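You operate a simulated robot arm through the tools that you are given. There is no shell and no other tool.

You run a simulated robot arm. Do the job below in one go: nothing can be reset, and whatever is moved stays where it is left.

Task
Push the bottom drawer shut. Put the sponge from the cupboard top on the shelf under the teal bench. Take the machine cloth and leave it on the second board from the bottom of the steel shelf. Open the top drawer, fetch the envelope from the top of the teal bench and set it in the inside of the top drawer, then shut the drawer. Take the dust cloth and put it on the cream bench by the curtains. Fetch the paper weight and set it on the top of the oak bench. Open the plain cupboard door. Any order will do.

It is judged by the outcome, as a careful person would: the job done as asked, and still so three seconds after it is handed in. It fails if anything else is knocked over, pushed out of place, dropped, spilled or broken. Flat cloth is picked up by pressing the open fingertips on it (5 to 10 N) and closing them slowly along it; thin cloth reads only 2 to 8 mm in the jaws.

Robot
A 7-joint arm with a two-finger parallel gripper on a trunk, on a base that drives. Base frame: it is fixed to the floor where the robot stands at the start and does not move with it; the origin is under the middle of the robot, x ahead of it, y to its left, z up. Units: m, rad, N and s.
With the tool pointing down near the work surface it reaches from about 0.1 to 0.78 m from the robot's upright axis, wherever it stands. Its first joint turns from -2.897 to 2.897 rad. Places, roughly: bottom drawer [3, -1.6, 0.2]; cream bench by the curtains [0.7, -2.6, 0.8]; dust cloth (9x7x4 cm) [2.7, -4.4, 1.2]; envelope (13x9x4 cm) [3, -3.6, 0.8]; inside of the top drawer [3.2, -1.6, 0.6]; machine cloth (9x7x4 cm) [3.1, -3.4, 0.8]; paper weight (6x6x5 cm) [2.9, 0.5, 0.3]; plain cupboard door [3.1, -1.1, 0.6]; second board of the steel shelf [2.8, -4.2, 0.5]; shelf under the teal bench [3, -3.1, 0.2]; sponge (8x5x4 cm) [3.4, -1.7, 0.9]; top drawer [3.1, -1.6, 0.6]; top of the oak bench [0.6, 1, 0.8]. Payload 1.57 kg.
The tool frame sits at the grasp point between the pads (the TCP): z along the fingers, y along the line on which they close. The tips reach 0.03 m beyond it. Largest opening 0.11 m; finger width 0.024, thickness 0.012; the body of the gripper, 0.048 by 0.112 m, starts 0.078 m behind the TCP.
Orientation is that of the tool frame in the base frame, as a unit quaternion [x, y, z, w]. With the fingers straight down and closing along the base's y, the tool's x points along the base's -x, its y along +y and its z along -z.

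Tools
- The arm moves only by the tool step_arm. Its argument "rows" is text: rows parted by semicolons, each of 7 numbers parted by spaces: the shift along the base's x, y, z in m, then the turn, a rotation vector about the base's x, y, z in rad, then the opening, from 0 (shut) to 1 (fully open). In form: x y z rx ry rz hand; .... A call has 1 to 20 rows; each row is the pose to reach, as a shift and turn from the pose commanded when the call began. Rows are played at 5 a second. More than 0.05 m and 0.15 rad between two rows, or a gripper value outside its range, and nothing of the call is played. A pose out of reach is approached as far as the arm can. The call stops where the force on the tool passes 40 N (or 10 N more than at its start, if that is more) or the arm is blocked; 0.2 s more then pass. Each finger travels about 0.108 m/s and halts on what it meets, pressing with about 27 N; the grip force reading is that of the motor and also rises with nothing between the fingers. The clock runs only during rows and for 0.2 s after the last one: add rows that repeat a pose to give the fingers time. The reply holds the time, the measured pose of the TCP, the force on the tool along the base axes, the opening and the grip force, in the units named above and with some noise, with the torque about the TCP (base axes, N m) and any sound that the robot's microphone picked up, and new pictures: "views" is both (left out), scene, wrist or none.
- Cameras (640 x 400 px; columns grow to the right, rows downward): "scene" is now at [0.5039, 0.195, 1.2924]; the picture's right is [-0.03, -1.00, 0.00], its down [-0.76, 0.03, -0.65] and it looks along [0.65, -0.02, -0.76] (base axes); focal length 214 px, centre (320, 200). "wrist" rides on the gripper at [0.07, 0.016, -0.141] in the tool frame; the picture's right is [-0.23, 0.97, 0.00], its down [-0.86, -0.20, -0.48] and it looks along [-0.47, -0.11, 0.88] (tool axes); focal length 222 px, centre (320, 200). There is no depth. A picture from a camera that has moved, and an enlarged one, comes with that camera's place and axes in the base frame and with its lens.
- raise_lower(by): slides the trunk up (or, below 0, down) by that many m; the arm and the scene camera ride with it, the base frame stays. It gives what a move gives, with no picture.
- drive_base(legs): drives the robot by 1 to 6 legs, each [ahead, left, turn to the left] in m, m and rad, along the robot's own axes; the way and the turn of a leg run together, so that a leg with both is an arc; at most 1.5 m and 3.142 rad a leg. The arm and the cameras ride along, it lands a little off, and it stops where it bumps. It gives what a move gives, and a new picture of the scene camera.
- pan_tilt(pan, tilt): turns the head with the scene camera to pan (to the left, within 1.798 rad either way) and tilt (down, from -0.506 to 1.204), counted from straight ahead of the robot. It gives what a move gives, and a new picture of the scene camera.
- zoom(camera, box): a new picture of the part [left, top, right, bottom] of that camera's present view, enlarged. No time passes.
- sign_off(): hands the job in; it is judged then, once.

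Nothing tells you exact positions but the pictures and the camera data. Unless the task says otherwise, let go and move clear before handing in.

The tools are called after "Emit:" as a command line: name --argument value ..., lists and objects as JSON in quotes. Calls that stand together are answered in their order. step_arm: Moves the arm, as the interface text tells. Its arguments: {"type":"object","properties":{"rows":{"type":"string"},"views":{"type":"string","enum":["both","scene","wrist","none"]}},"required":["rows"]} The other tools are called the same way: raise_lower (by) slides the trunk up or down; drive_base (legs) drives the base; pan_tilt (pan, tilt) turns the head that bears the scene camera; zoom (camera, box) takes an enlarged picture of a part of a camera's view; sign_off () hands the job in.

At the start:

```text
time: 0.0
eef_pos: [0.6926, 0.0037, 0.5938]
tcp_rot: [0.0, 1.0, 0.0, 0.0]
force: [0.4, -0.4, -0.2]
wrist_torque: [0.0, -0.01, 0.0]
gripper_width: 0.1099
grip_force: 0.1
trunk travel left (down, up): [-0.35, 0.26]
robot x, y, heading: [-0.0001, 0.0021, -0.004]
head pan, tilt: [-0.035, 0.867]
```

scene: 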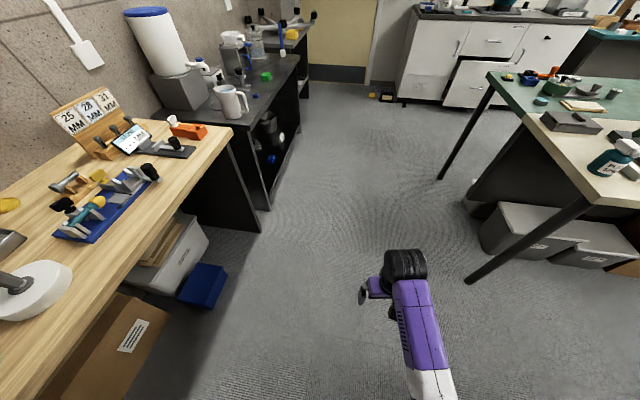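
wrist: 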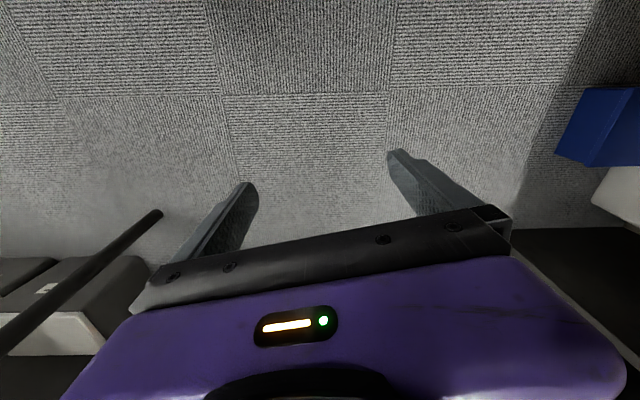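

I see the oak bench on the left, a dark bench beyond it, white cabinets ahead and a teal/cream bench to the right. First I look around with the head to place things.

Emit:
pan_tilt --pan 0 --tilt 0.4

Emit:
pan_tilt --pan -0.8 --tilt 0.4

Emit:
pan_tilt --pan -1.6 --tilt 0.4

Emit:
pan_tilt --pan 0.8 --tilt 0.5

```text
time: 0.9
eef_pos: [0.6928, 0.0037, 0.593]
tcp_rot: [0.0, 1.0, 0.0, 0.0]
force: [0.1, 0.6, -0.4]
wrist_torque: [-0.02, 0.01, -0.02]
gripper_width: 0.1099
grip_force: 0.1
trunk travel left (down, up): [-0.35, 0.26]
robot x, y, heading: [-0.0006, -0.0002, 0.0]
head pan, tilt: [0.0, 0.4]
camera scene: at [0.5193, 0.1977, 1.3328], right [0.0, -1.0, 0.0], down [-0.39, 0.0, -0.92], along [0.92, 0.0, -0.39], focal length 214 px, centre (320, 200)
```

scene: 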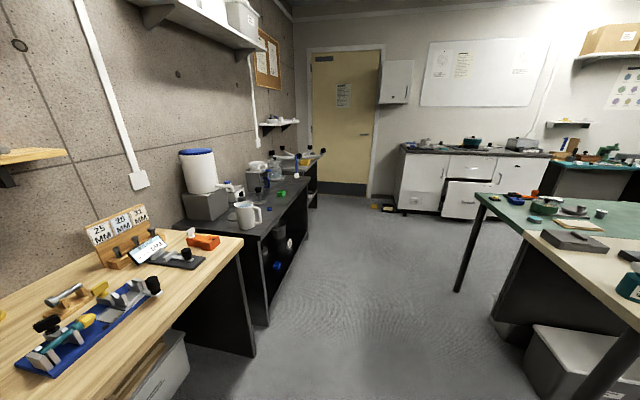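

```text
time: 2.0
eef_pos: [0.6937, 0.0034, 0.5941]
tcp_rot: [0.0, 1.0, 0.0, 0.0]
force: [0.0, 0.8, 0.0]
wrist_torque: [-0.02, -0.01, 0.0]
gripper_width: 0.1099
grip_force: 0.0
trunk travel left (down, up): [-0.35, 0.26]
robot x, y, heading: [-0.0001, 0.0008, 0.006]
head pan, tilt: [-0.799, 0.4]
camera scene: at [0.4913, 0.1314, 1.3329], right [-0.72, -0.7, 0.0], down [-0.27, 0.28, -0.92], along [0.64, -0.66, -0.39], focal length 214 px, centre (320, 200)
```

scene: 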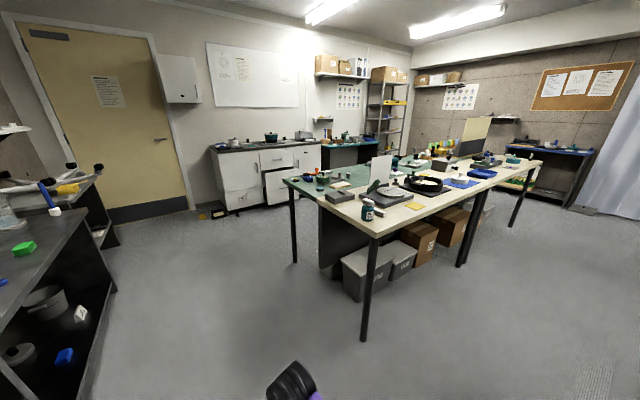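

```text
time: 3.2
eef_pos: [0.6934, 0.0038, 0.5934]
tcp_rot: [0.0, 1.0, 0.0, 0.0]
force: [1.0, -0.9, -0.2]
wrist_torque: [-0.02, 0.01, 0.01]
gripper_width: 0.1098
grip_force: 0.0
trunk travel left (down, up): [-0.35, 0.26]
robot x, y, heading: [0.0015, -0.003, 0.0]
head pan, tilt: [-1.6, 0.4]
camera scene: at [0.424, 0.1051, 1.3329], right [-1.0, 0.03, 0.0], down [0.01, 0.39, -0.92], along [-0.03, -0.92, -0.39], focal length 214 px, centre (320, 200)
```

scene: 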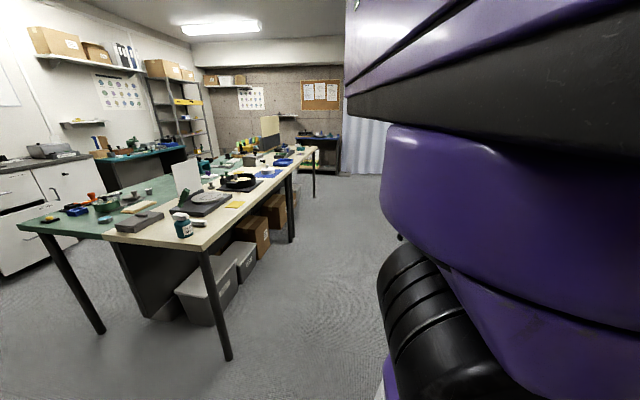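

```text
time: 5.4
eef_pos: [0.6943, 0.004, 0.5934]
tcp_rot: [0.0, 1.0, 0.001, 0.001]
force: [0.4, -0.8, 0.1]
wrist_torque: [0.0, 0.0, -0.02]
gripper_width: 0.1099
grip_force: 0.0
trunk travel left (down, up): [-0.35, 0.26]
robot x, y, heading: [0.0006, 0.0002, 0.001]
head pan, tilt: [0.799, 0.499]
camera scene: at [0.4901, 0.2629, 1.3238], right [0.72, -0.7, 0.0], down [-0.33, -0.34, -0.88], along [0.61, 0.63, -0.48], focal length 214 px, centre (320, 200)
```

scene: 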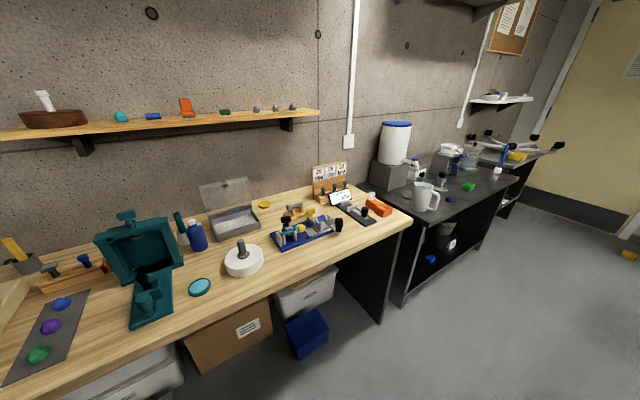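

The benches match the listed places: white cupboards at x≈3, wall teal bench and steel shelf at right-far, far-left bench holds the paper weight on a low shelf. I zoom in on the regions before driving.

Emit:
pan_tilt --pan 0 --tilt 0.4

Emit:
zoom --camera "scene" --box '[240, 130, 340, 230]'

Emit:
zoom --camera "scene" --box '[380, 120, 560, 230]'

```text
time: 6.5
eef_pos: [0.6942, 0.004, 0.5928]
tcp_rot: [0.0, 1.0, 0.0, 0.001]
force: [0.0, 0.0, 1.0]
wrist_torque: [0.0, 0.02, 0.03]
gripper_width: 0.1101
grip_force: 0.0
trunk travel left (down, up): [-0.35, 0.26]
robot x, y, heading: [0.0009, -0.0004, -0.004]
head pan, tilt: [0.0, 0.4]
camera scene: at [0.5193, 0.1978, 1.3329], right [0.0, -1.0, 0.0], down [-0.39, 0.0, -0.92], along [0.92, 0.0, -0.39], focal length 214 px, centre (320, 200)
```

scene: 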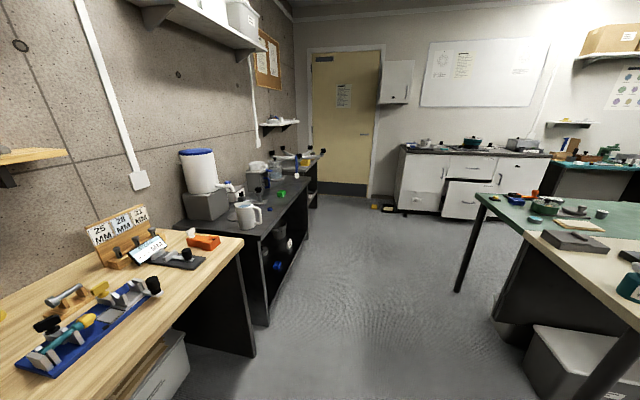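

```text
4.00 times, centred on (290, 180) of scene
camera zoom: at [0.5193, 0.1978, 1.3329], right [0.0, -1.0, 0.0], down [-0.39, 0.0, -0.92], along [0.92, 0.0, -0.39], focal length 858 px, centre (440, 280)
```

zoom: 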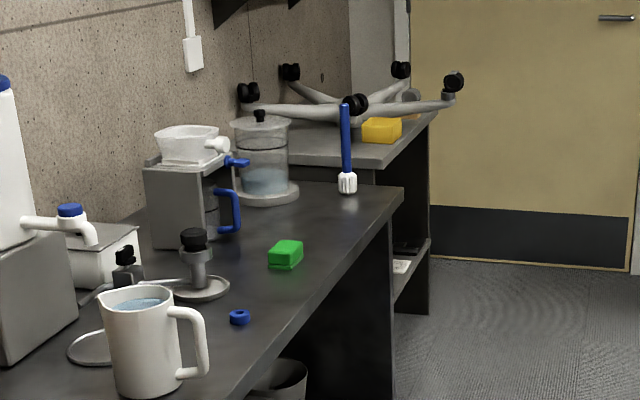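

```text
3.56 times, centred on (470, 175) of scene
camera zoom: at [0.5193, 0.1978, 1.3329], right [0.0, -1.0, 0.0], down [-0.39, 0.0, -0.92], along [0.92, 0.0, -0.39], focal length 763 px, centre (-213, 289)
```

zoom: 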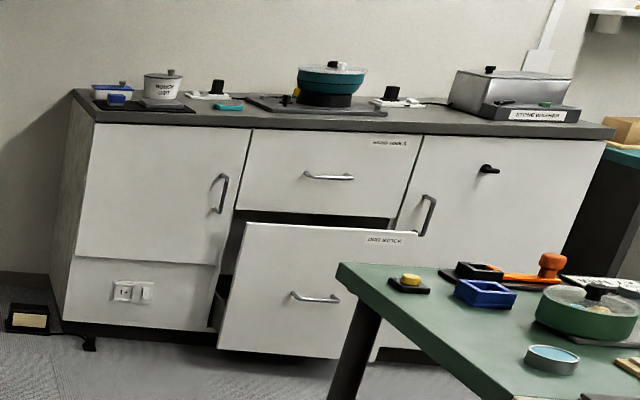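

The room is turned about −0.2 rad relative to my frame, with the low-shelf bench at far left. I tuck the arm in a little, then drive toward the paper weight.

Emit:
step_arm --rows "-0.04 0 0.03 0 0 0 1; -0.08 0 0.06 0 0 0 1; -0.12 0 0.09 0 0 0 1; -0.16 0 0.12 0 0 0 1; -0.2 0 0.15 0 0 0 1; -0.24 0 0.18 0 0 0 1" --views "none"

Emit:
drive_base --legs '[[0, 0, -0.2], [1.4, 0.14, 0], [1.0, 0, 0]]'

Emit:
pan_tilt --pan 0.9 --tilt 0.7

Emit:
pan_tilt --pan 1.7 --tilt 0.7

```text
time: 7.9
eef_pos: [0.5054, 0.0004, 0.7298]
tcp_rot: [0.0, 1.0, 0.0, -0.001]
force: [0.1, -0.2, -1.1]
wrist_torque: [0.03, 0.0, 0.0]
gripper_width: 0.1098
grip_force: 0.1
out of reach, approached as far as the arm can: row 3, 5, 6
trunk travel left (down, up): [-0.35, 0.26]
robot x, y, heading: [0.0012, 0.0045, 0.002]
head pan, tilt: [0.0, 0.4]
```

```text
time: 20.7
eef_pos: [2.9195, -0.4748, 0.7293]
tcp_rot: [0.106, 0.994, 0.0, 0.0]
force: [0.1, -0.7, 0.0]
wrist_torque: [-0.02, 0.05, -0.01]
gripper_width: 0.11
grip_force: 0.1
trunk travel left (down, up): [-0.35, 0.26]
robot x, y, heading: [2.4248, -0.3671, -0.206]
head pan, tilt: [0.0, 0.4]
camera scene: at [2.975, -0.2845, 1.3329], right [-0.21, -0.98, 0.0], down [-0.38, 0.08, -0.92], along [0.9, -0.19, -0.39], focal length 214 px, centre (320, 200)
```

scene: 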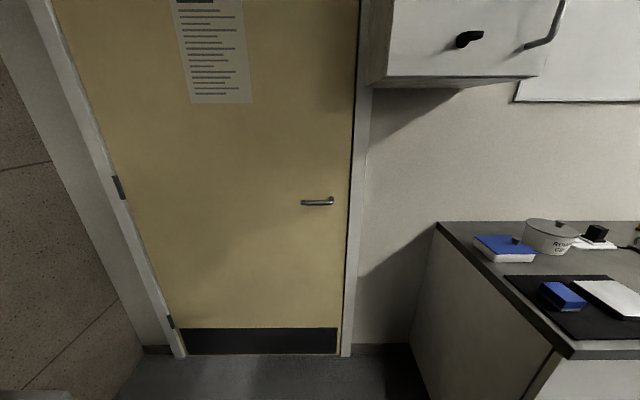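

```text
time: 21.9
eef_pos: [2.9199, -0.4743, 0.7272]
tcp_rot: [0.106, 0.994, 0.0, 0.0]
force: [-0.1, 0.4, -0.7]
wrist_torque: [0.01, 0.02, 0.0]
gripper_width: 0.1099
grip_force: 0.0
trunk travel left (down, up): [-0.35, 0.26]
robot x, y, heading: [2.4258, -0.3687, -0.213]
head pan, tilt: [0.901, 0.7]
camera scene: at [2.9499, -0.2111, 1.3061], right [0.64, -0.77, 0.0], down [-0.5, -0.41, -0.77], along [0.59, 0.49, -0.64], focal length 214 px, centre (320, 200)
```

scene: 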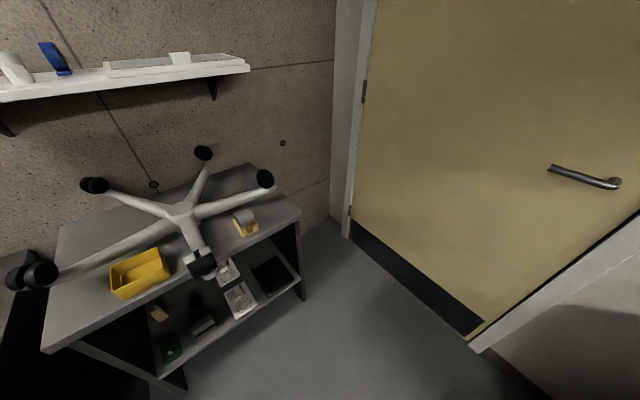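

```text
time: 23.0
eef_pos: [2.9191, -0.476, 0.7277]
tcp_rot: [0.105, 0.994, 0.0, 0.001]
force: [0.7, 0.0, -0.3]
wrist_torque: [0.01, -0.02, 0.02]
gripper_width: 0.11
grip_force: 0.1
trunk travel left (down, up): [-0.35, 0.26]
robot x, y, heading: [2.4252, -0.3701, -0.21]
head pan, tilt: [1.7, 0.7]
camera scene: at [2.8913, -0.1805, 1.306], right [1.0, -0.08, 0.0], down [-0.05, -0.64, -0.76], along [0.06, 0.76, -0.64], focal length 214 px, centre (320, 200)
```

scene: 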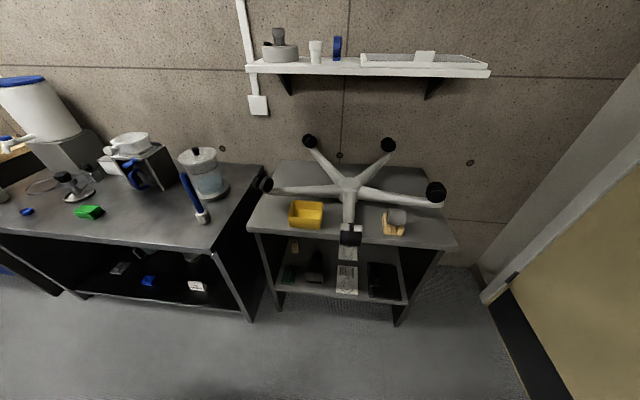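

The paper weight should be the item on the low shelf near pixel (313,262). I zoom in on it.

Emit:
zoom --camera "scene" --box '[260, 210, 420, 310]'

```text
4.00 times, centred on (340, 260) of scene
camera zoom: at [2.8913, -0.1805, 1.306], right [1.0, -0.08, 0.0], down [-0.05, -0.64, -0.76], along [0.06, 0.76, -0.64], focal length 858 px, centre (240, -40)
```

zoom: 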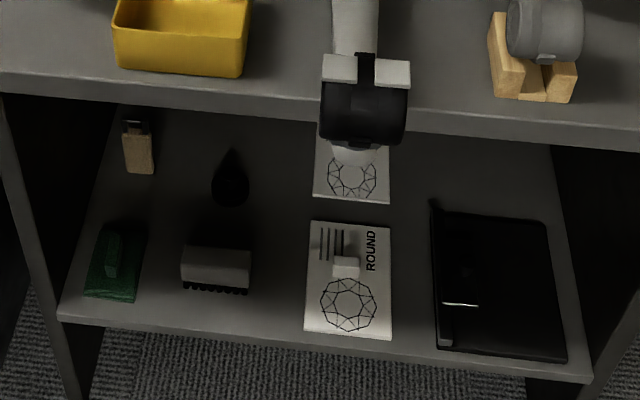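

The dark teardrop-shaped piece on the low shelf sits where the paper weight is listed; a brush-like block lies in front of it. I turn to face this bench, staying back for now.

Emit:
drive_base --legs '[[0, 0, 1.57], [0, -0.28, 0]]'

Emit:
raise_lower --by -0.33

Emit:
pan_tilt --pan -0.2 --tilt 0.7

```text
time: 28.8
eef_pos: [2.8254, 0.0532, 0.7292]
tcp_rot: [-0.616, 0.787, 0.001, 0.0]
force: [-0.8, 0.1, -0.1]
wrist_torque: [0.0, 0.03, -0.01]
gripper_width: 0.1102
grip_force: 0.1
trunk travel left (down, up): [-0.35, 0.26]
robot x, y, heading: [2.7028, -0.4387, 1.331]
head pan, tilt: [1.7, 0.7]
camera scene: at [2.5274, 0.0319, 1.3061], right [0.11, 0.99, 0.0], down [0.64, -0.07, -0.76], along [-0.76, 0.09, -0.64], focal length 214 px, centre (320, 200)
```

scene: 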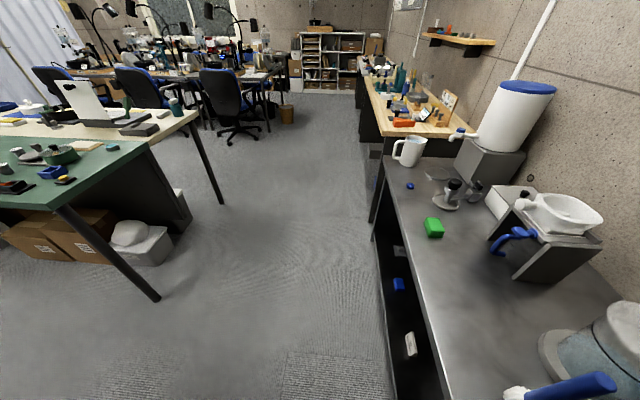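

```text
time: 32.0
eef_pos: [2.8244, 0.0539, 0.3978]
tcp_rot: [-0.616, 0.788, 0.0, 0.0]
force: [0.1, 0.0, -0.2]
wrist_torque: [0.03, 0.05, 0.01]
gripper_width: 0.1101
grip_force: 0.0
trunk travel left (down, up): [-0.02, 0.59]
robot x, y, heading: [2.7039, -0.4387, 1.336]
head pan, tilt: [1.7, 0.7]
```

```text
time: 33.9
eef_pos: [2.8259, 0.0516, 0.3981]
tcp_rot: [-0.617, 0.787, 0.0, 0.001]
force: [-0.4, -0.6, -0.3]
wrist_torque: [0.04, 0.01, -0.01]
gripper_width: 0.1098
grip_force: 0.1
trunk travel left (down, up): [-0.02, 0.59]
robot x, y, heading: [2.7015, -0.439, 1.33]
head pan, tilt: [-0.201, 0.7]
camera scene: at [2.6481, 0.0991, 0.976], right [0.9, -0.43, 0.0], down [-0.28, -0.58, -0.76], along [0.33, 0.69, -0.64], focal length 214 px, centre (320, 200)
```

scene: 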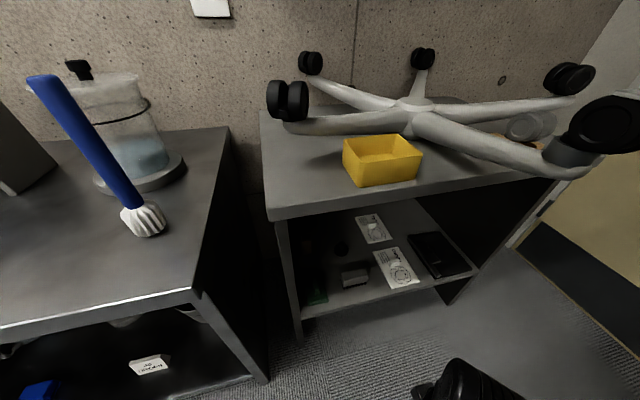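

I'm facing the bench now with the trunk lowered; zooming in on the shelf.

Emit:
zoom --camera "scene" --box '[280, 190, 480, 315]'

Emit:
zoom --camera "wrist" --box '[0, 0, 640, 400]'

```text
3.20 times, centred on (380, 252) of scene
camera zoom: at [2.6481, 0.0991, 0.976], right [0.9, -0.43, 0.0], down [-0.28, -0.58, -0.76], along [0.33, 0.69, -0.64], focal length 686 px, centre (128, 32)
```

zoom: 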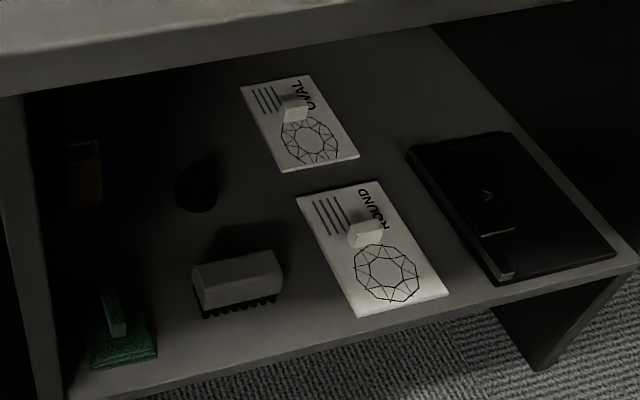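

```text
1.00 times, centred on (320, 200) of wrist (not enlarged: the box is as wide or as high as the picture)
camera zoom: at [2.7922, -0.0114, 0.5383], right [-0.89, 0.45, 0.0], down [0.4, 0.78, 0.48], along [0.22, 0.43, -0.88], focal length 222 px, centre (320, 200)
```

zoom: 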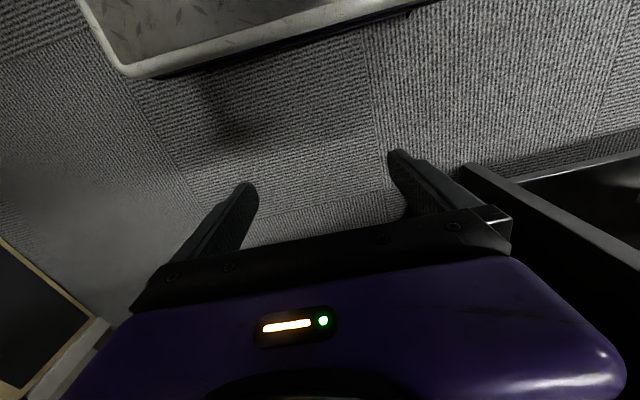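

The paper weight is a dark dome at about (2.94, 0.52), shelf height ≈0.275, with the brush about 13 cm in front of it. I pitch the tool forward so the hand can go in under the top and over the brush.

Emit:
step_arm --rows "0 0 0.01 0.117 -0.028 0 1; 0 0 0.02 0.233 -0.056 0 1; 0 0 0.03 0.35 -0.085 0 1; 0 0 0.04 0.467 -0.113 0 1; 0 0 0.05 0.583 -0.141 0 1; 0 0 0.06 0.7 -0.169 0 1" --views "both"

```text
time: 35.3
eef_pos: [2.8302, 0.0567, 0.3808]
tcp_rot: [-0.578, 0.736, 0.218, 0.277]
force: [0.6, -0.3, 0.2]
wrist_torque: [0.0, 0.0, 0.0]
gripper_width: 0.1101
grip_force: 0.0
out of reach, approached as far as the arm can: row 1, 2, 3, 4, 5, 6
trunk travel left (down, up): [-0.02, 0.59]
robot x, y, heading: [2.7043, -0.4378, 1.325]
head pan, tilt: [-0.201, 0.7]
camera scene: at [2.6482, 0.0992, 0.976], right [0.9, -0.43, 0.0], down [-0.28, -0.58, -0.76], along [0.33, 0.69, -0.64], focal length 214 px, centre (320, 200)
camera wrist: at [2.7804, -0.0824, 0.4416], right [-0.9, 0.4, 0.15], down [0.27, 0.27, 0.92], along [0.33, 0.88, -0.35], focal length 222 px, centre (320, 200)
```

scene: 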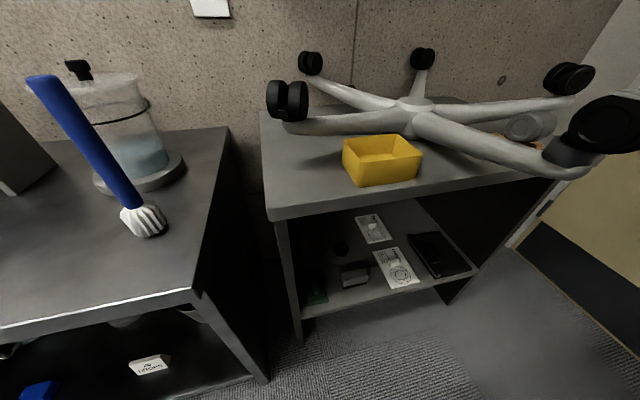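
wrist: 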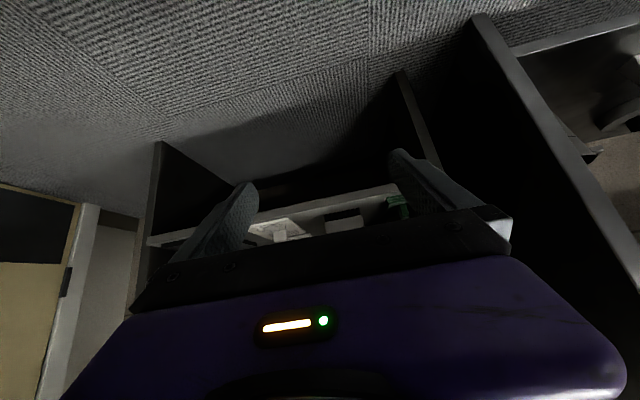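

The tool now points forward and about 49° down. I drive ahead to bring the fingertips to the shelf's front edge.

Emit:
drive_base --legs '[[0.27, 0, 0]]'

Emit:
zoom --camera "wrist" --box '[0, 0, 640, 400]'

Emit:
pan_tilt --pan -0.25 --tilt 1.0

```text
time: 37.1
eef_pos: [2.8947, 0.3125, 0.3817]
tcp_rot: [-0.578, 0.736, 0.219, 0.277]
force: [0.4, 0.0, -0.7]
wrist_torque: [0.02, 0.0, -0.01]
gripper_width: 0.1102
grip_force: 0.1
trunk travel left (down, up): [-0.02, 0.59]
robot x, y, heading: [2.7686, -0.1833, 1.33]
head pan, tilt: [-0.201, 0.7]
camera scene: at [2.7108, 0.3554, 0.976], right [0.9, -0.43, 0.0], down [-0.28, -0.58, -0.76], along [0.33, 0.69, -0.64], focal length 214 px, centre (320, 200)
```

scene: 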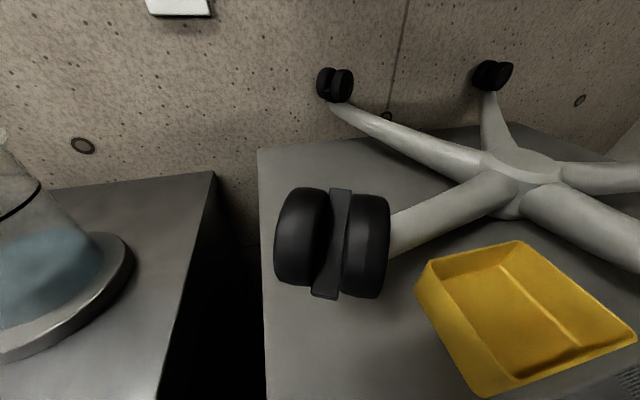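

```text
1.00 times, centred on (320, 200) of wrist (not enlarged: the box is as wide or as high as the picture)
camera zoom: at [2.843, 0.1741, 0.4417], right [-0.9, 0.4, 0.15], down [0.27, 0.27, 0.92], along [0.33, 0.88, -0.35], focal length 222 px, centre (320, 200)
```

zoom: 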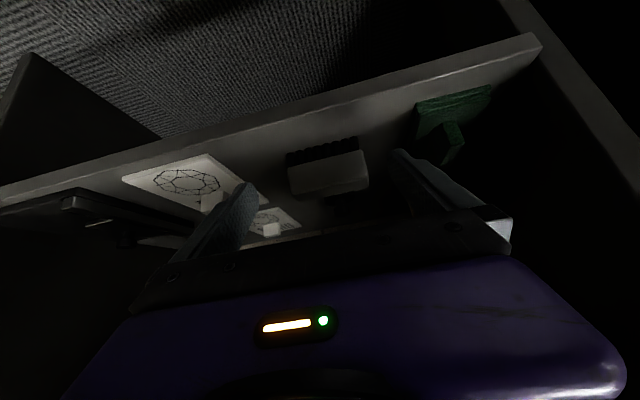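

```text
time: 38.0
eef_pos: [2.8931, 0.3129, 0.3815]
tcp_rot: [-0.577, 0.737, 0.218, 0.277]
force: [0.4, -0.9, 0.4]
wrist_torque: [0.0, 0.0, 0.01]
gripper_width: 0.1103
grip_force: 0.1
trunk travel left (down, up): [-0.02, 0.59]
robot x, y, heading: [2.7686, -0.1813, 1.327]
head pan, tilt: [-0.25, 1.0]
camera scene: at [2.7074, 0.3401, 0.9527], right [0.88, -0.47, 0.0], down [-0.4, -0.74, -0.54], along [0.25, 0.48, -0.84], focal length 214 px, centre (320, 200)
```

scene: 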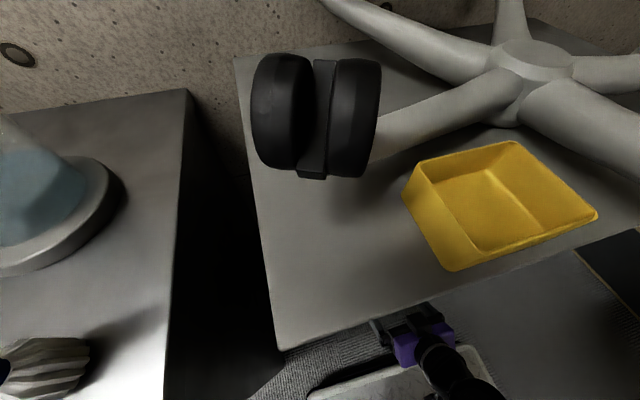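

Emit:
zoom --camera "wrist" --box '[240, 120, 440, 245]'

```text
3.20 times, centred on (340, 182) of wrist
camera zoom: at [2.843, 0.1742, 0.4417], right [-0.91, 0.4, 0.15], down [0.27, 0.27, 0.92], along [0.33, 0.88, -0.35], focal length 711 px, centre (256, 256)
```

zoom: 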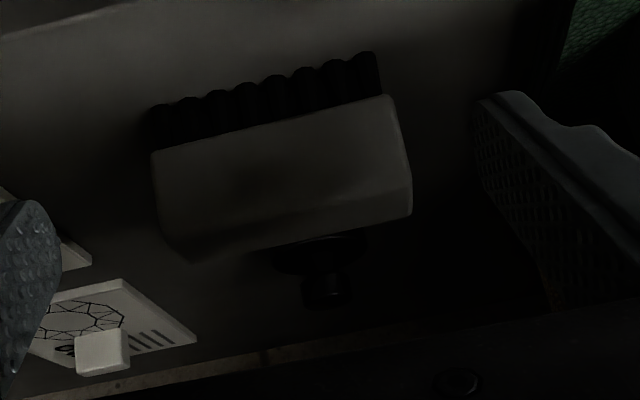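

The paper weight is a disc with a knob, around (2.93, 0.50); triangulation puts the shelf surface at z≈0.31. I check the commanded reference with a null row then raise above the brush.

Emit:
step_arm --rows "0 0 0 0 0 0 1; 0 0 0.0 0 0 0 1" --views "none"

```text
time: 38.5
eef_pos: [2.8949, 0.3129, 0.3823]
tcp_rot: [-0.577, 0.736, 0.22, 0.276]
force: [-0.9, -0.7, -0.5]
wrist_torque: [-0.01, 0.0, 0.01]
gripper_width: 0.11
grip_force: 0.2
trunk travel left (down, up): [-0.02, 0.59]
robot x, y, heading: [2.7699, -0.1855, 1.329]
head pan, tilt: [-0.25, 1.0]
```

Emit:
step_arm --rows "0.003 0.015 0.025 0 0 0 1; 0.007 0.035 0.045 0 0 0 1; 0.014 0.07 0.045 0 0 0 1; 0.021 0.105 0.045 0 0 0 1; 0.027 0.14 0.045 0 0 0 1" --views "wrist"

Emit:
zoom --camera "wrist" --box '[200, 80, 460, 243]'

```text
time: 39.8
eef_pos: [2.9199, 0.4539, 0.4267]
tcp_rot: [-0.578, 0.737, 0.218, 0.275]
force: [0.6, 0.7, 0.4]
wrist_torque: [0.03, 0.0, 0.02]
gripper_width: 0.1103
grip_force: 0.1
out of reach, approached as far as the arm can: row 1, 2, 3, 4
trunk travel left (down, up): [-0.02, 0.59]
robot x, y, heading: [2.7696, -0.182, 1.332]
head pan, tilt: [-0.25, 1.0]
camera wrist: at [2.8695, 0.3154, 0.4854], right [-0.91, 0.4, 0.15], down [0.27, 0.27, 0.92], along [0.32, 0.88, -0.35], focal length 222 px, centre (320, 200)
```

wrist: 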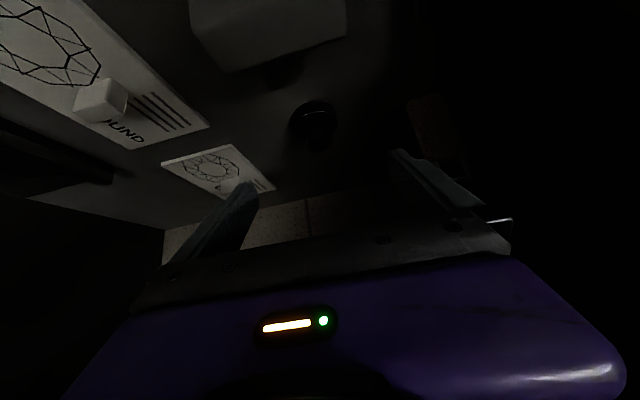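

```text
2.45 times, centred on (330, 162) of wrist
camera zoom: at [2.8695, 0.3154, 0.4854], right [-0.91, 0.4, 0.15], down [0.27, 0.27, 0.92], along [0.32, 0.88, -0.35], focal length 545 px, centre (296, 294)
```

zoom: 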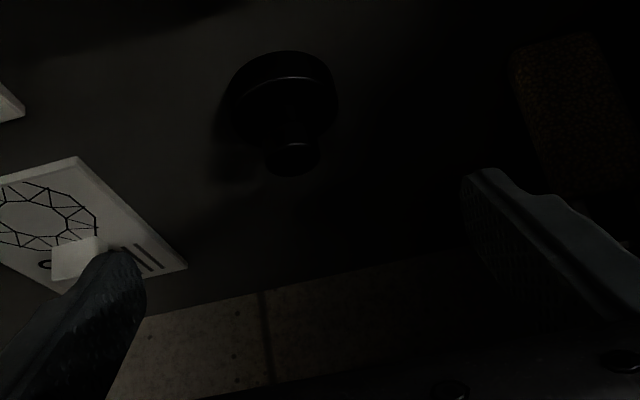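

The disc and knob are clearly visible at (2.93, 0.50). I lower around it.

Emit:
step_arm --rows "0.004 0.018 -0.03 0 0 0 1; 0.007 0.033 -0.055 0 0 0 1; 0.007 0.033 -0.07 0 0 0 1; 0.007 0.033 -0.079 0 0 0 1" --views "none"

Emit:
zoom --camera "wrist" --box '[200, 80, 460, 243]'

```text
time: 40.8
eef_pos: [2.9261, 0.4861, 0.3496]
tcp_rot: [-0.577, 0.737, 0.218, 0.277]
force: [0.6, 0.1, -0.2]
wrist_torque: [-0.02, -0.01, -0.03]
gripper_width: 0.1101
grip_force: 0.0
trunk travel left (down, up): [-0.02, 0.59]
robot x, y, heading: [2.7683, -0.1838, 1.332]
head pan, tilt: [-0.25, 1.0]
```

```text
2.45 times, centred on (330, 162) of wrist
camera zoom: at [2.8756, 0.3469, 0.4079], right [-0.9, 0.4, 0.15], down [0.27, 0.27, 0.92], along [0.33, 0.88, -0.35], focal length 545 px, centre (296, 294)
```

zoom: 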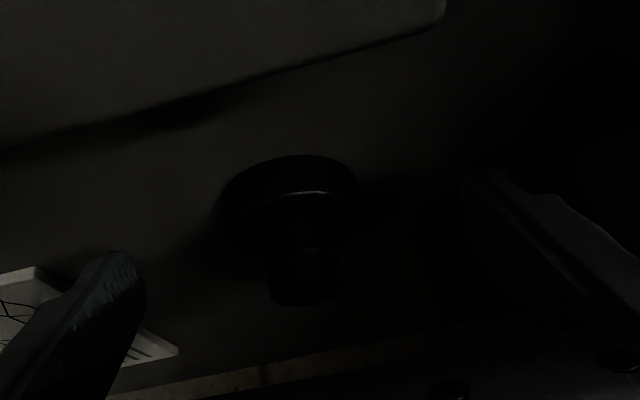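

The disc sits midway between the tips. I close the gripper.

Emit:
step_arm --rows "0 0 0 0 0 0 0.7; 0 0 0 0 0 0 0.5; 0 0 0 0 0 0 0.3; 0 0 0 0 0 0 0.1; 0 0 0 0 0 0 0.1; 0 0 0 0 0 0 0.1" --views "none"

Emit:
zoom --camera "wrist" --box '[200, 80, 460, 243]'

```text
time: 42.1
eef_pos: [2.9273, 0.4847, 0.3485]
tcp_rot: [-0.578, 0.736, 0.219, 0.276]
force: [-0.1, 0.3, 0.8]
wrist_torque: [0.02, 0.0, -0.02]
gripper_width: 0.0112
grip_force: 0.0
trunk travel left (down, up): [-0.02, 0.59]
robot x, y, heading: [2.7664, -0.1836, 1.332]
head pan, tilt: [-0.25, 1.0]
```

```text
2.45 times, centred on (330, 162) of wrist
camera zoom: at [2.8756, 0.3467, 0.408], right [-0.9, 0.4, 0.15], down [0.27, 0.27, 0.92], along [0.33, 0.88, -0.35], focal length 545 px, centre (296, 294)
```

zoom: 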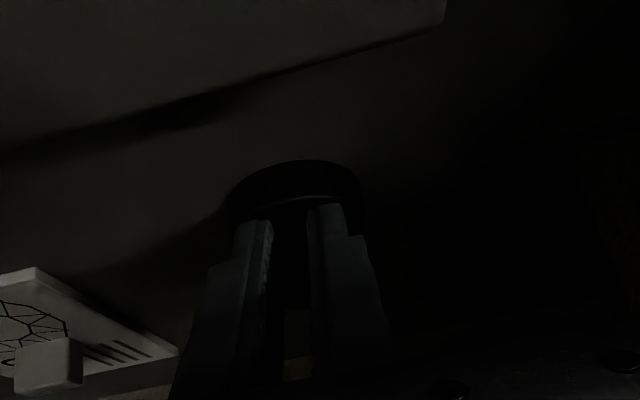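

The fingers closed over nothing: the disc is a bit deeper and lower (shelf ≈0.285). I reopen, shift about 2.5 cm forward and step down while watching force.

Emit:
step_arm --rows "0 0 0 0 0 0 0.4; 0 0 0 0 0 0 0.8; 0 0 0 0 0 0 1; 0.003 0.012 0 0 0 0 1; 0.006 0.025 0 0 0 0 1; 0.006 0.025 -0.01 0 0 0 1; 0.006 0.025 -0.018 0 0 0 1" --views "none"

Emit:
zoom --camera "wrist" --box '[200, 80, 460, 243]'

```text
time: 43.8
eef_pos: [2.9341, 0.5099, 0.3307]
tcp_rot: [-0.577, 0.736, 0.219, 0.278]
force: [0.6, 0.3, 0.3]
wrist_torque: [0.01, -0.03, -0.02]
gripper_width: 0.11
grip_force: 0.2
trunk travel left (down, up): [-0.02, 0.59]
robot x, y, heading: [2.769, -0.1853, 1.334]
head pan, tilt: [-0.25, 1.0]
```

```text
2.45 times, centred on (330, 162) of wrist
camera zoom: at [2.8838, 0.3724, 0.3897], right [-0.91, 0.4, 0.15], down [0.27, 0.27, 0.92], along [0.32, 0.88, -0.35], focal length 545 px, centre (296, 294)
```

zoom: 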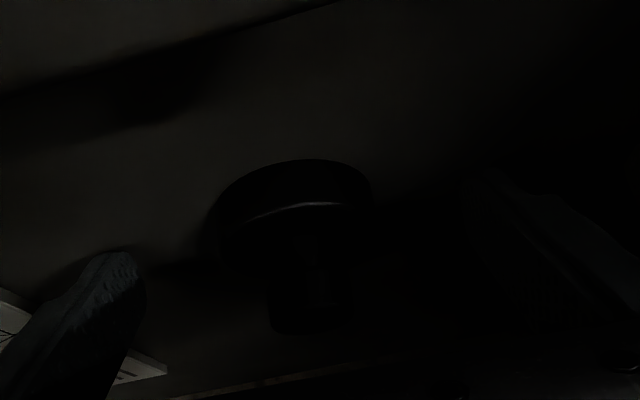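

Emit:
step_arm --rows "0 0 -0.005 0 0 0 1; 0 0 -0.01 0 0 0 1" --views "none"

Emit:
step_arm --rows "0 0 -0.004 0 0 0 1; 0 0 -0.008 0 0 0 1" --views "none"

```text
time: 44.2
eef_pos: [2.9348, 0.5124, 0.3298]
tcp_rot: [-0.576, 0.735, 0.221, 0.281]
force: [-3.7, -9.8, 13.8]
wrist_torque: [-0.13, 0.03, 0.03]
gripper_width: 0.1088
grip_force: 0.0
trunk travel left (down, up): [-0.02, 0.59]
robot x, y, heading: [2.7688, -0.182, 1.331]
head pan, tilt: [-0.25, 1.0]
stopped in row 2: the force on the tool passed its limit at 48 N (the readings are from after the stop); the commanded pose is now the measured one
```

```text
time: 44.6
eef_pos: [2.9358, 0.5127, 0.3303]
tcp_rot: [-0.576, 0.734, 0.222, 0.283]
force: [-2.4, -7.6, 11.7]
wrist_torque: [-0.17, -0.2, -0.18]
gripper_width: 0.1089
grip_force: 0.1
trunk travel left (down, up): [-0.02, 0.59]
robot x, y, heading: [2.768, -0.1812, 1.329]
head pan, tilt: [-0.25, 1.0]
stopped in row 1: the force on the tool passed its limit at 48 N (the readings are from after the stop); the commanded pose is now the measured one
```

The tips touched the shelf at z≈0.30, so the weight is a flat disc centred near (2.93, 0.527) with a knob up to ≈0.345. I lift slightly and close on the knob.

Emit:
step_arm --rows "-0.003 0 0.012 0 0 0 1; -0.007 0.003 0.018 0 0 0 1; -0.007 0.003 0.018 0 0 0 0.7; -0.007 0.003 0.018 0 0 0 0.5; -0.007 0.003 0.018 0 0 0 0.3; -0.007 0.003 0.018 0 0 0 0.1; -0.007 0.003 0.018 0 0 0 0.05; -0.007 0.003 0.018 0 0 0 0.05" --views "none"

Emit:
zoom --camera "wrist" --box '[200, 80, 460, 243]'

```text
time: 46.4
eef_pos: [2.9286, 0.5142, 0.3465]
tcp_rot: [-0.575, 0.735, 0.221, 0.283]
force: [-1.7, 1.4, 2.9]
wrist_torque: [0.03, 0.01, 0.03]
gripper_width: 0.0241
grip_force: 26.9
trunk travel left (down, up): [-0.02, 0.59]
robot x, y, heading: [2.7658, -0.1835, 1.337]
head pan, tilt: [-0.25, 1.0]
```

```text
2.45 times, centred on (330, 162) of wrist
camera zoom: at [2.8767, 0.3752, 0.4032], right [-0.9, 0.4, 0.15], down [0.27, 0.26, 0.93], along [0.33, 0.88, -0.34], focal length 545 px, centre (296, 294)
```

zoom: 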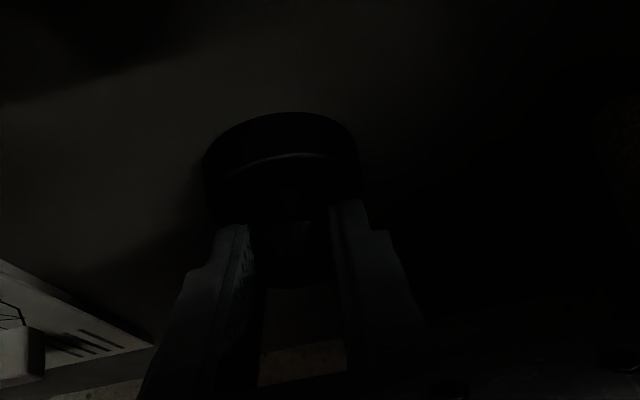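

The knob is gripped (24 mm, 27 N). I lift and check the load.

Emit:
step_arm --rows "0 0 0.015 0 0 0 0.05; 0 0 0.035 0 0 0 0.05; 0 0 0.06 0 0 0 0.05; 0 0 0.08 0 0 0 0.05" --views "wrist"

```text
time: 47.4
eef_pos: [2.9279, 0.5135, 0.4252]
tcp_rot: [-0.575, 0.735, 0.221, 0.282]
force: [0.2, -0.4, -3.0]
wrist_torque: [-0.03, 0.02, -0.01]
gripper_width: 0.0242
grip_force: 27.6
trunk travel left (down, up): [-0.02, 0.59]
robot x, y, heading: [2.7656, -0.1793, 1.331]
head pan, tilt: [-0.25, 1.0]
camera wrist: at [2.8761, 0.3746, 0.4824], right [-0.9, 0.4, 0.15], down [0.27, 0.26, 0.93], along [0.33, 0.88, -0.34], focal length 222 px, centre (320, 200)
```

wrist: 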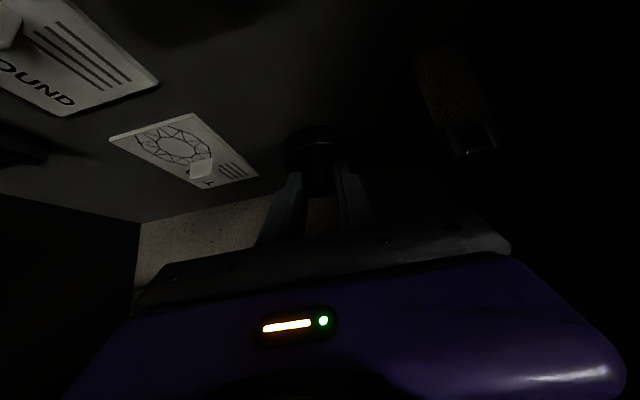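

It's held (≈0.3 kg). I pull the arm back out, then reverse the base.

Emit:
step_arm --rows "-0.01 -0.04 0.01 0 0 0 0.05; -0.02 -0.08 0.01 0 0 0 0.05; -0.03 -0.12 0.01 0 0 0 0.05; -0.035 -0.15 0.01 0 0 0 0.05; -0.04 -0.17 0.01 0 0 0 0.05" --views "none"

Emit:
drive_base --legs '[[-0.4, 0, 0]]'

```text
time: 48.6
eef_pos: [2.8864, 0.3622, 0.3968]
tcp_rot: [-0.575, 0.734, 0.222, 0.284]
force: [-0.6, -0.3, 3.0]
wrist_torque: [0.1, -0.01, -0.05]
gripper_width: 0.0242
grip_force: 26.9
out of reach, approached as far as the arm can: row 3, 4, 5
trunk travel left (down, up): [-0.02, 0.59]
robot x, y, heading: [2.7675, -0.1846, 1.333]
head pan, tilt: [-0.25, 1.0]
```

```text
time: 51.1
eef_pos: [2.7867, -0.0398, 0.3955]
tcp_rot: [-0.577, 0.734, 0.222, 0.282]
force: [0.0, -0.8, -3.4]
wrist_torque: [-0.02, 0.0, 0.0]
gripper_width: 0.0242
grip_force: 26.8
trunk travel left (down, up): [-0.02, 0.59]
robot x, y, heading: [2.6689, -0.5839, 1.332]
head pan, tilt: [-0.25, 1.0]
camera scene: at [2.6081, -0.0622, 0.9526], right [0.88, -0.47, 0.0], down [-0.4, -0.74, -0.54], along [0.25, 0.48, -0.84], focal length 214 px, centre (320, 200)
```

scene: 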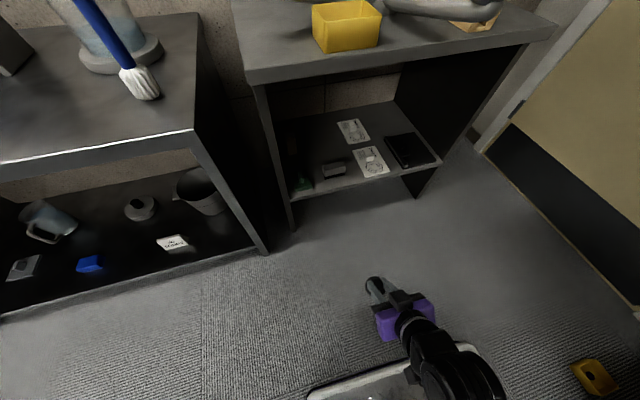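

The weight is out; I check that the brush stayed in place.

Emit:
zoom --camera "scene" --box '[270, 100, 450, 212]'

Emit:
raise_lower --by 0.33

```text
3.56 times, centred on (360, 156) of scene
camera zoom: at [2.6081, -0.0622, 0.9526], right [0.88, -0.47, 0.0], down [-0.4, -0.74, -0.54], along [0.25, 0.48, -0.84], focal length 763 px, centre (178, 356)
```

zoom: 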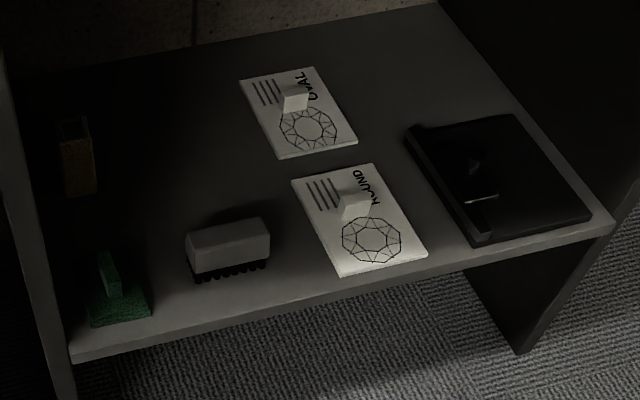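

```text
time: 54.4
eef_pos: [2.7854, -0.0395, 0.7252]
tcp_rot: [-0.576, 0.734, 0.222, 0.284]
force: [0.0, 0.6, -3.5]
wrist_torque: [-0.05, -0.01, 0.02]
gripper_width: 0.0242
grip_force: 27.2
trunk travel left (down, up): [-0.35, 0.26]
robot x, y, heading: [2.6672, -0.584, 1.333]
head pan, tilt: [-0.25, 1.0]
```

The brush is undisturbed. Next I travel sideways along the aisle to the oak bench with the weight held.

Emit:
drive_base --legs '[[0.12, 0, 0.035], [0, 1.15, 0], [0, 1.15, 0]]'

Emit:
pan_tilt --pan -0.1 --tilt 0.8

```text
time: 66.7
eef_pos: [0.5129, 0.5698, 0.7254]
tcp_rot: [-0.587, 0.725, 0.226, 0.28]
force: [-0.3, -0.7, -2.9]
wrist_torque: [-0.04, 0.03, 0.0]
gripper_width: 0.0238
grip_force: 27.1
trunk travel left (down, up): [-0.35, 0.26]
robot x, y, heading: [0.4119, 0.0213, 1.361]
head pan, tilt: [-0.25, 1.0]
camera scene: at [0.3357, 0.5405, 1.2826], right [0.9, -0.44, 0.0], down [-0.37, -0.75, -0.54], along [0.24, 0.48, -0.84], focal length 214 px, centre (320, 200)
```

scene: 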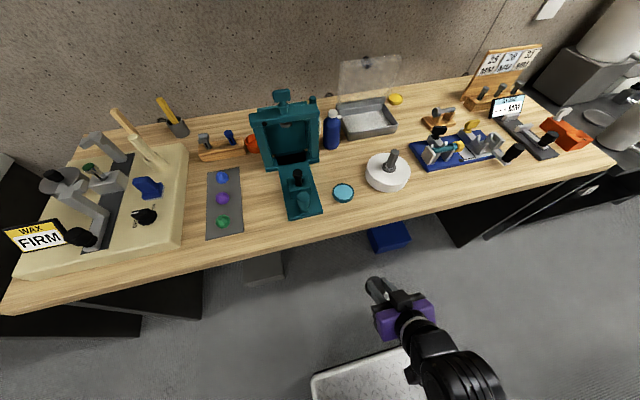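

```text
time: 67.4
eef_pos: [0.5132, 0.5694, 0.7259]
tcp_rot: [-0.587, 0.725, 0.226, 0.279]
force: [0.5, 0.6, -3.1]
wrist_torque: [0.0, -0.01, 0.02]
gripper_width: 0.0241
grip_force: 27.1
trunk travel left (down, up): [-0.35, 0.26]
robot x, y, heading: [0.4103, 0.0182, 1.363]
head pan, tilt: [-0.099, 0.799]
camera scene: at [0.3294, 0.5549, 1.2977], right [0.95, -0.3, 0.0], down [-0.22, -0.68, -0.7], along [0.21, 0.66, -0.72], focal length 214 px, centre (320, 200)
```

scene: 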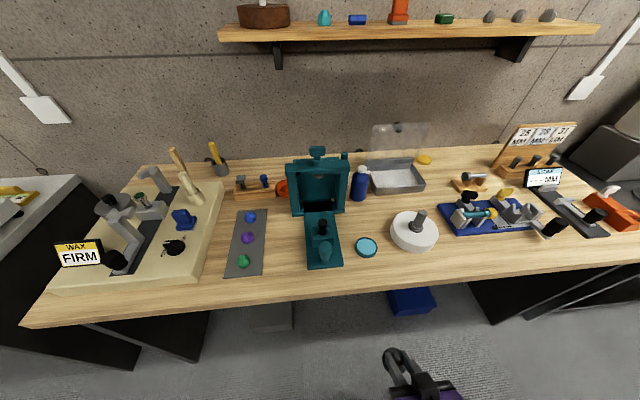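

The oak bench top is at z≈0.80. A clear spot lies between the grey mat and the teal tool, at about (0.335, 0.86). I raise the trunk and shift over there.

Emit:
raise_lower --by 0.22

Emit:
drive_base --legs '[[0.13, 0.24, 0]]'

Emit:
pan_tilt --pan -0.3 --tilt 1.1

Emit:
zoom --camera "wrist" --box '[0, 0, 640, 400]'

```text
time: 69.8
eef_pos: [0.5144, 0.5694, 0.9453]
tcp_rot: [-0.587, 0.725, 0.226, 0.279]
force: [0.2, 0.2, -3.7]
wrist_torque: [-0.03, 0.02, -0.01]
gripper_width: 0.0242
grip_force: 27.2
trunk travel left (down, up): [-0.57, 0.04]
robot x, y, heading: [0.4134, 0.0217, 1.368]
head pan, tilt: [-0.099, 0.799]
```

```text
time: 71.7
eef_pos: [0.3161, 0.746, 0.9452]
tcp_rot: [-0.584, 0.728, 0.224, 0.279]
force: [0.3, 0.2, -2.5]
wrist_torque: [-0.02, 0.01, 0.01]
gripper_width: 0.024
grip_force: 26.7
trunk travel left (down, up): [-0.57, 0.04]
robot x, y, heading: [0.2118, 0.1985, 1.353]
head pan, tilt: [-0.099, 0.799]
camera scene: at [0.1318, 0.7331, 1.5178], right [0.95, -0.31, 0.0], down [-0.22, -0.68, -0.7], along [0.22, 0.66, -0.72], focal length 214 px, centre (320, 200)
```

scene: 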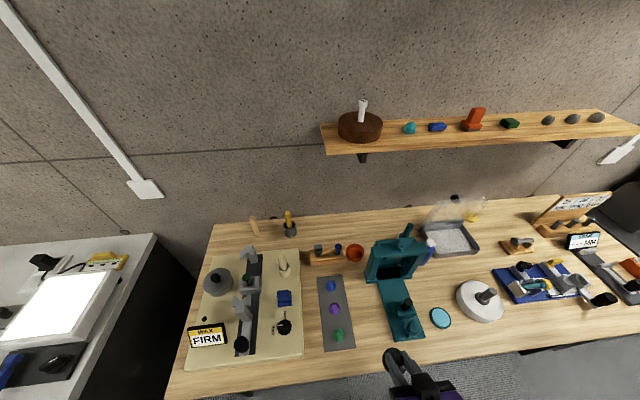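

```text
time: 72.5
eef_pos: [0.3155, 0.746, 0.9454]
tcp_rot: [-0.584, 0.728, 0.225, 0.28]
force: [0.3, 0.1, -3.1]
wrist_torque: [-0.05, 0.05, 0.0]
gripper_width: 0.0244
grip_force: 26.3
trunk travel left (down, up): [-0.57, 0.04]
robot x, y, heading: [0.2136, 0.1965, 1.355]
head pan, tilt: [-0.3, 1.1]
camera scene: at [0.1379, 0.7114, 1.4961], right [0.87, -0.49, 0.0], down [-0.44, -0.77, -0.45], along [0.22, 0.4, -0.89], focal length 214 px, centre (320, 200)
```

scene: 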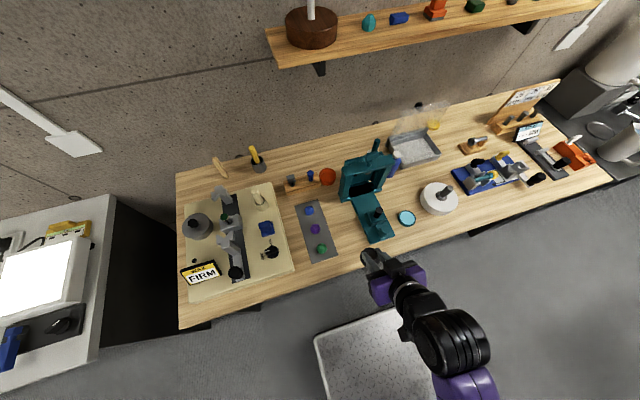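

```text
1.00 times, centred on (320, 200) of wrist (not enlarged: the box is as wide or as high as the picture)
camera zoom: at [0.268, 0.6057, 1.0022], right [-0.91, 0.38, 0.15], down [0.26, 0.26, 0.93], along [0.31, 0.89, -0.34], focal length 222 px, centre (320, 200)
```

zoom: 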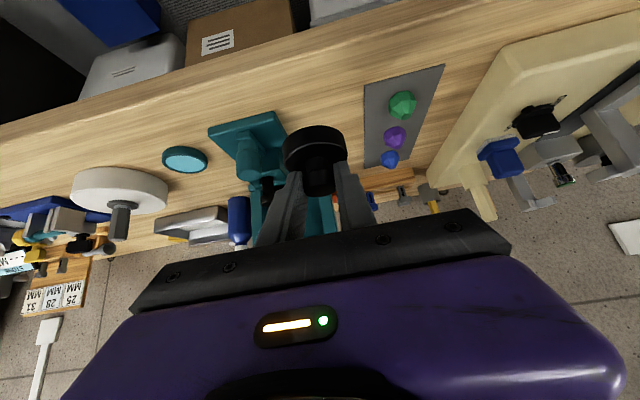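

The gap between mat and teal base is ~10.5 cm wide; I aim at (0.33, 0.86). I move over it and descend in stages.

Emit:
step_arm --rows "0.006 0.04 0 0 0 0 0.05; 0.012 0.08 0 0 0 0 0.05; 0.0115 0.101 -0.01 0 0 0 0.05; 0.0115 0.101 -0.04 0 0 0 0.05; 0.0115 0.101 -0.065 0 0 0 0.05; 0.0115 0.101 -0.08 0 0 0 0.05" --views "both"

```text
time: 73.8
eef_pos: [0.3261, 0.8455, 0.8661]
tcp_rot: [-0.584, 0.728, 0.224, 0.28]
force: [0.1, -0.1, -3.4]
wrist_torque: [-0.08, 0.05, 0.03]
gripper_width: 0.024
grip_force: 26.5
trunk travel left (down, up): [-0.57, 0.04]
robot x, y, heading: [0.214, 0.1937, 1.358]
head pan, tilt: [-0.3, 1.1]
camera scene: at [0.1379, 0.7114, 1.496], right [0.87, -0.49, 0.0], down [-0.44, -0.77, -0.45], along [0.22, 0.39, -0.89], focal length 214 px, centre (320, 200)
camera wrist: at [0.2776, 0.7061, 0.923], right [-0.91, 0.38, 0.15], down [0.26, 0.26, 0.93], along [0.31, 0.89, -0.34], focal length 222 px, centre (320, 200)
```

scene: 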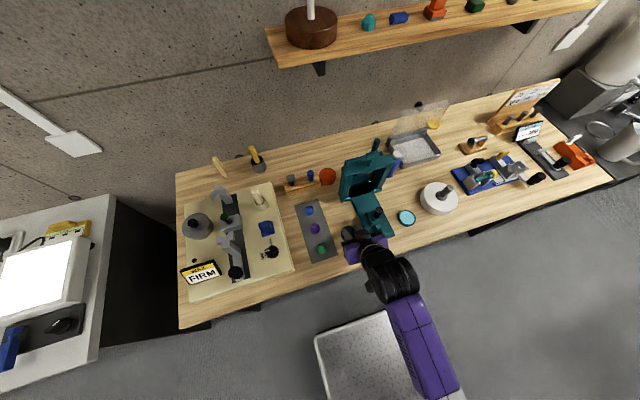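
wrist: 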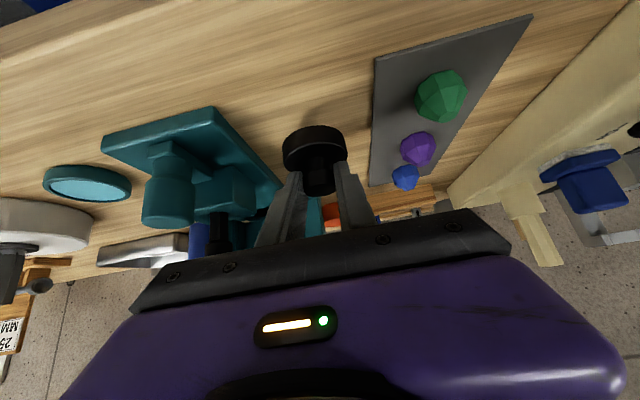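

Emit:
step_arm --rows "0 0 -0.006 0 0 0 0.05; 0 0 -0.012 0 0 0 0.05; 0 0 -0.016 0 0 0 0.05" --views "none"

```text
time: 74.7
eef_pos: [0.3266, 0.8473, 0.8481]
tcp_rot: [-0.584, 0.728, 0.224, 0.28]
force: [0.5, 0.9, -3.1]
wrist_torque: [-0.01, 0.02, -0.03]
gripper_width: 0.0243
grip_force: 26.7
trunk travel left (down, up): [-0.57, 0.04]
robot x, y, heading: [0.2126, 0.1989, 1.353]
head pan, tilt: [-0.3, 1.1]
```

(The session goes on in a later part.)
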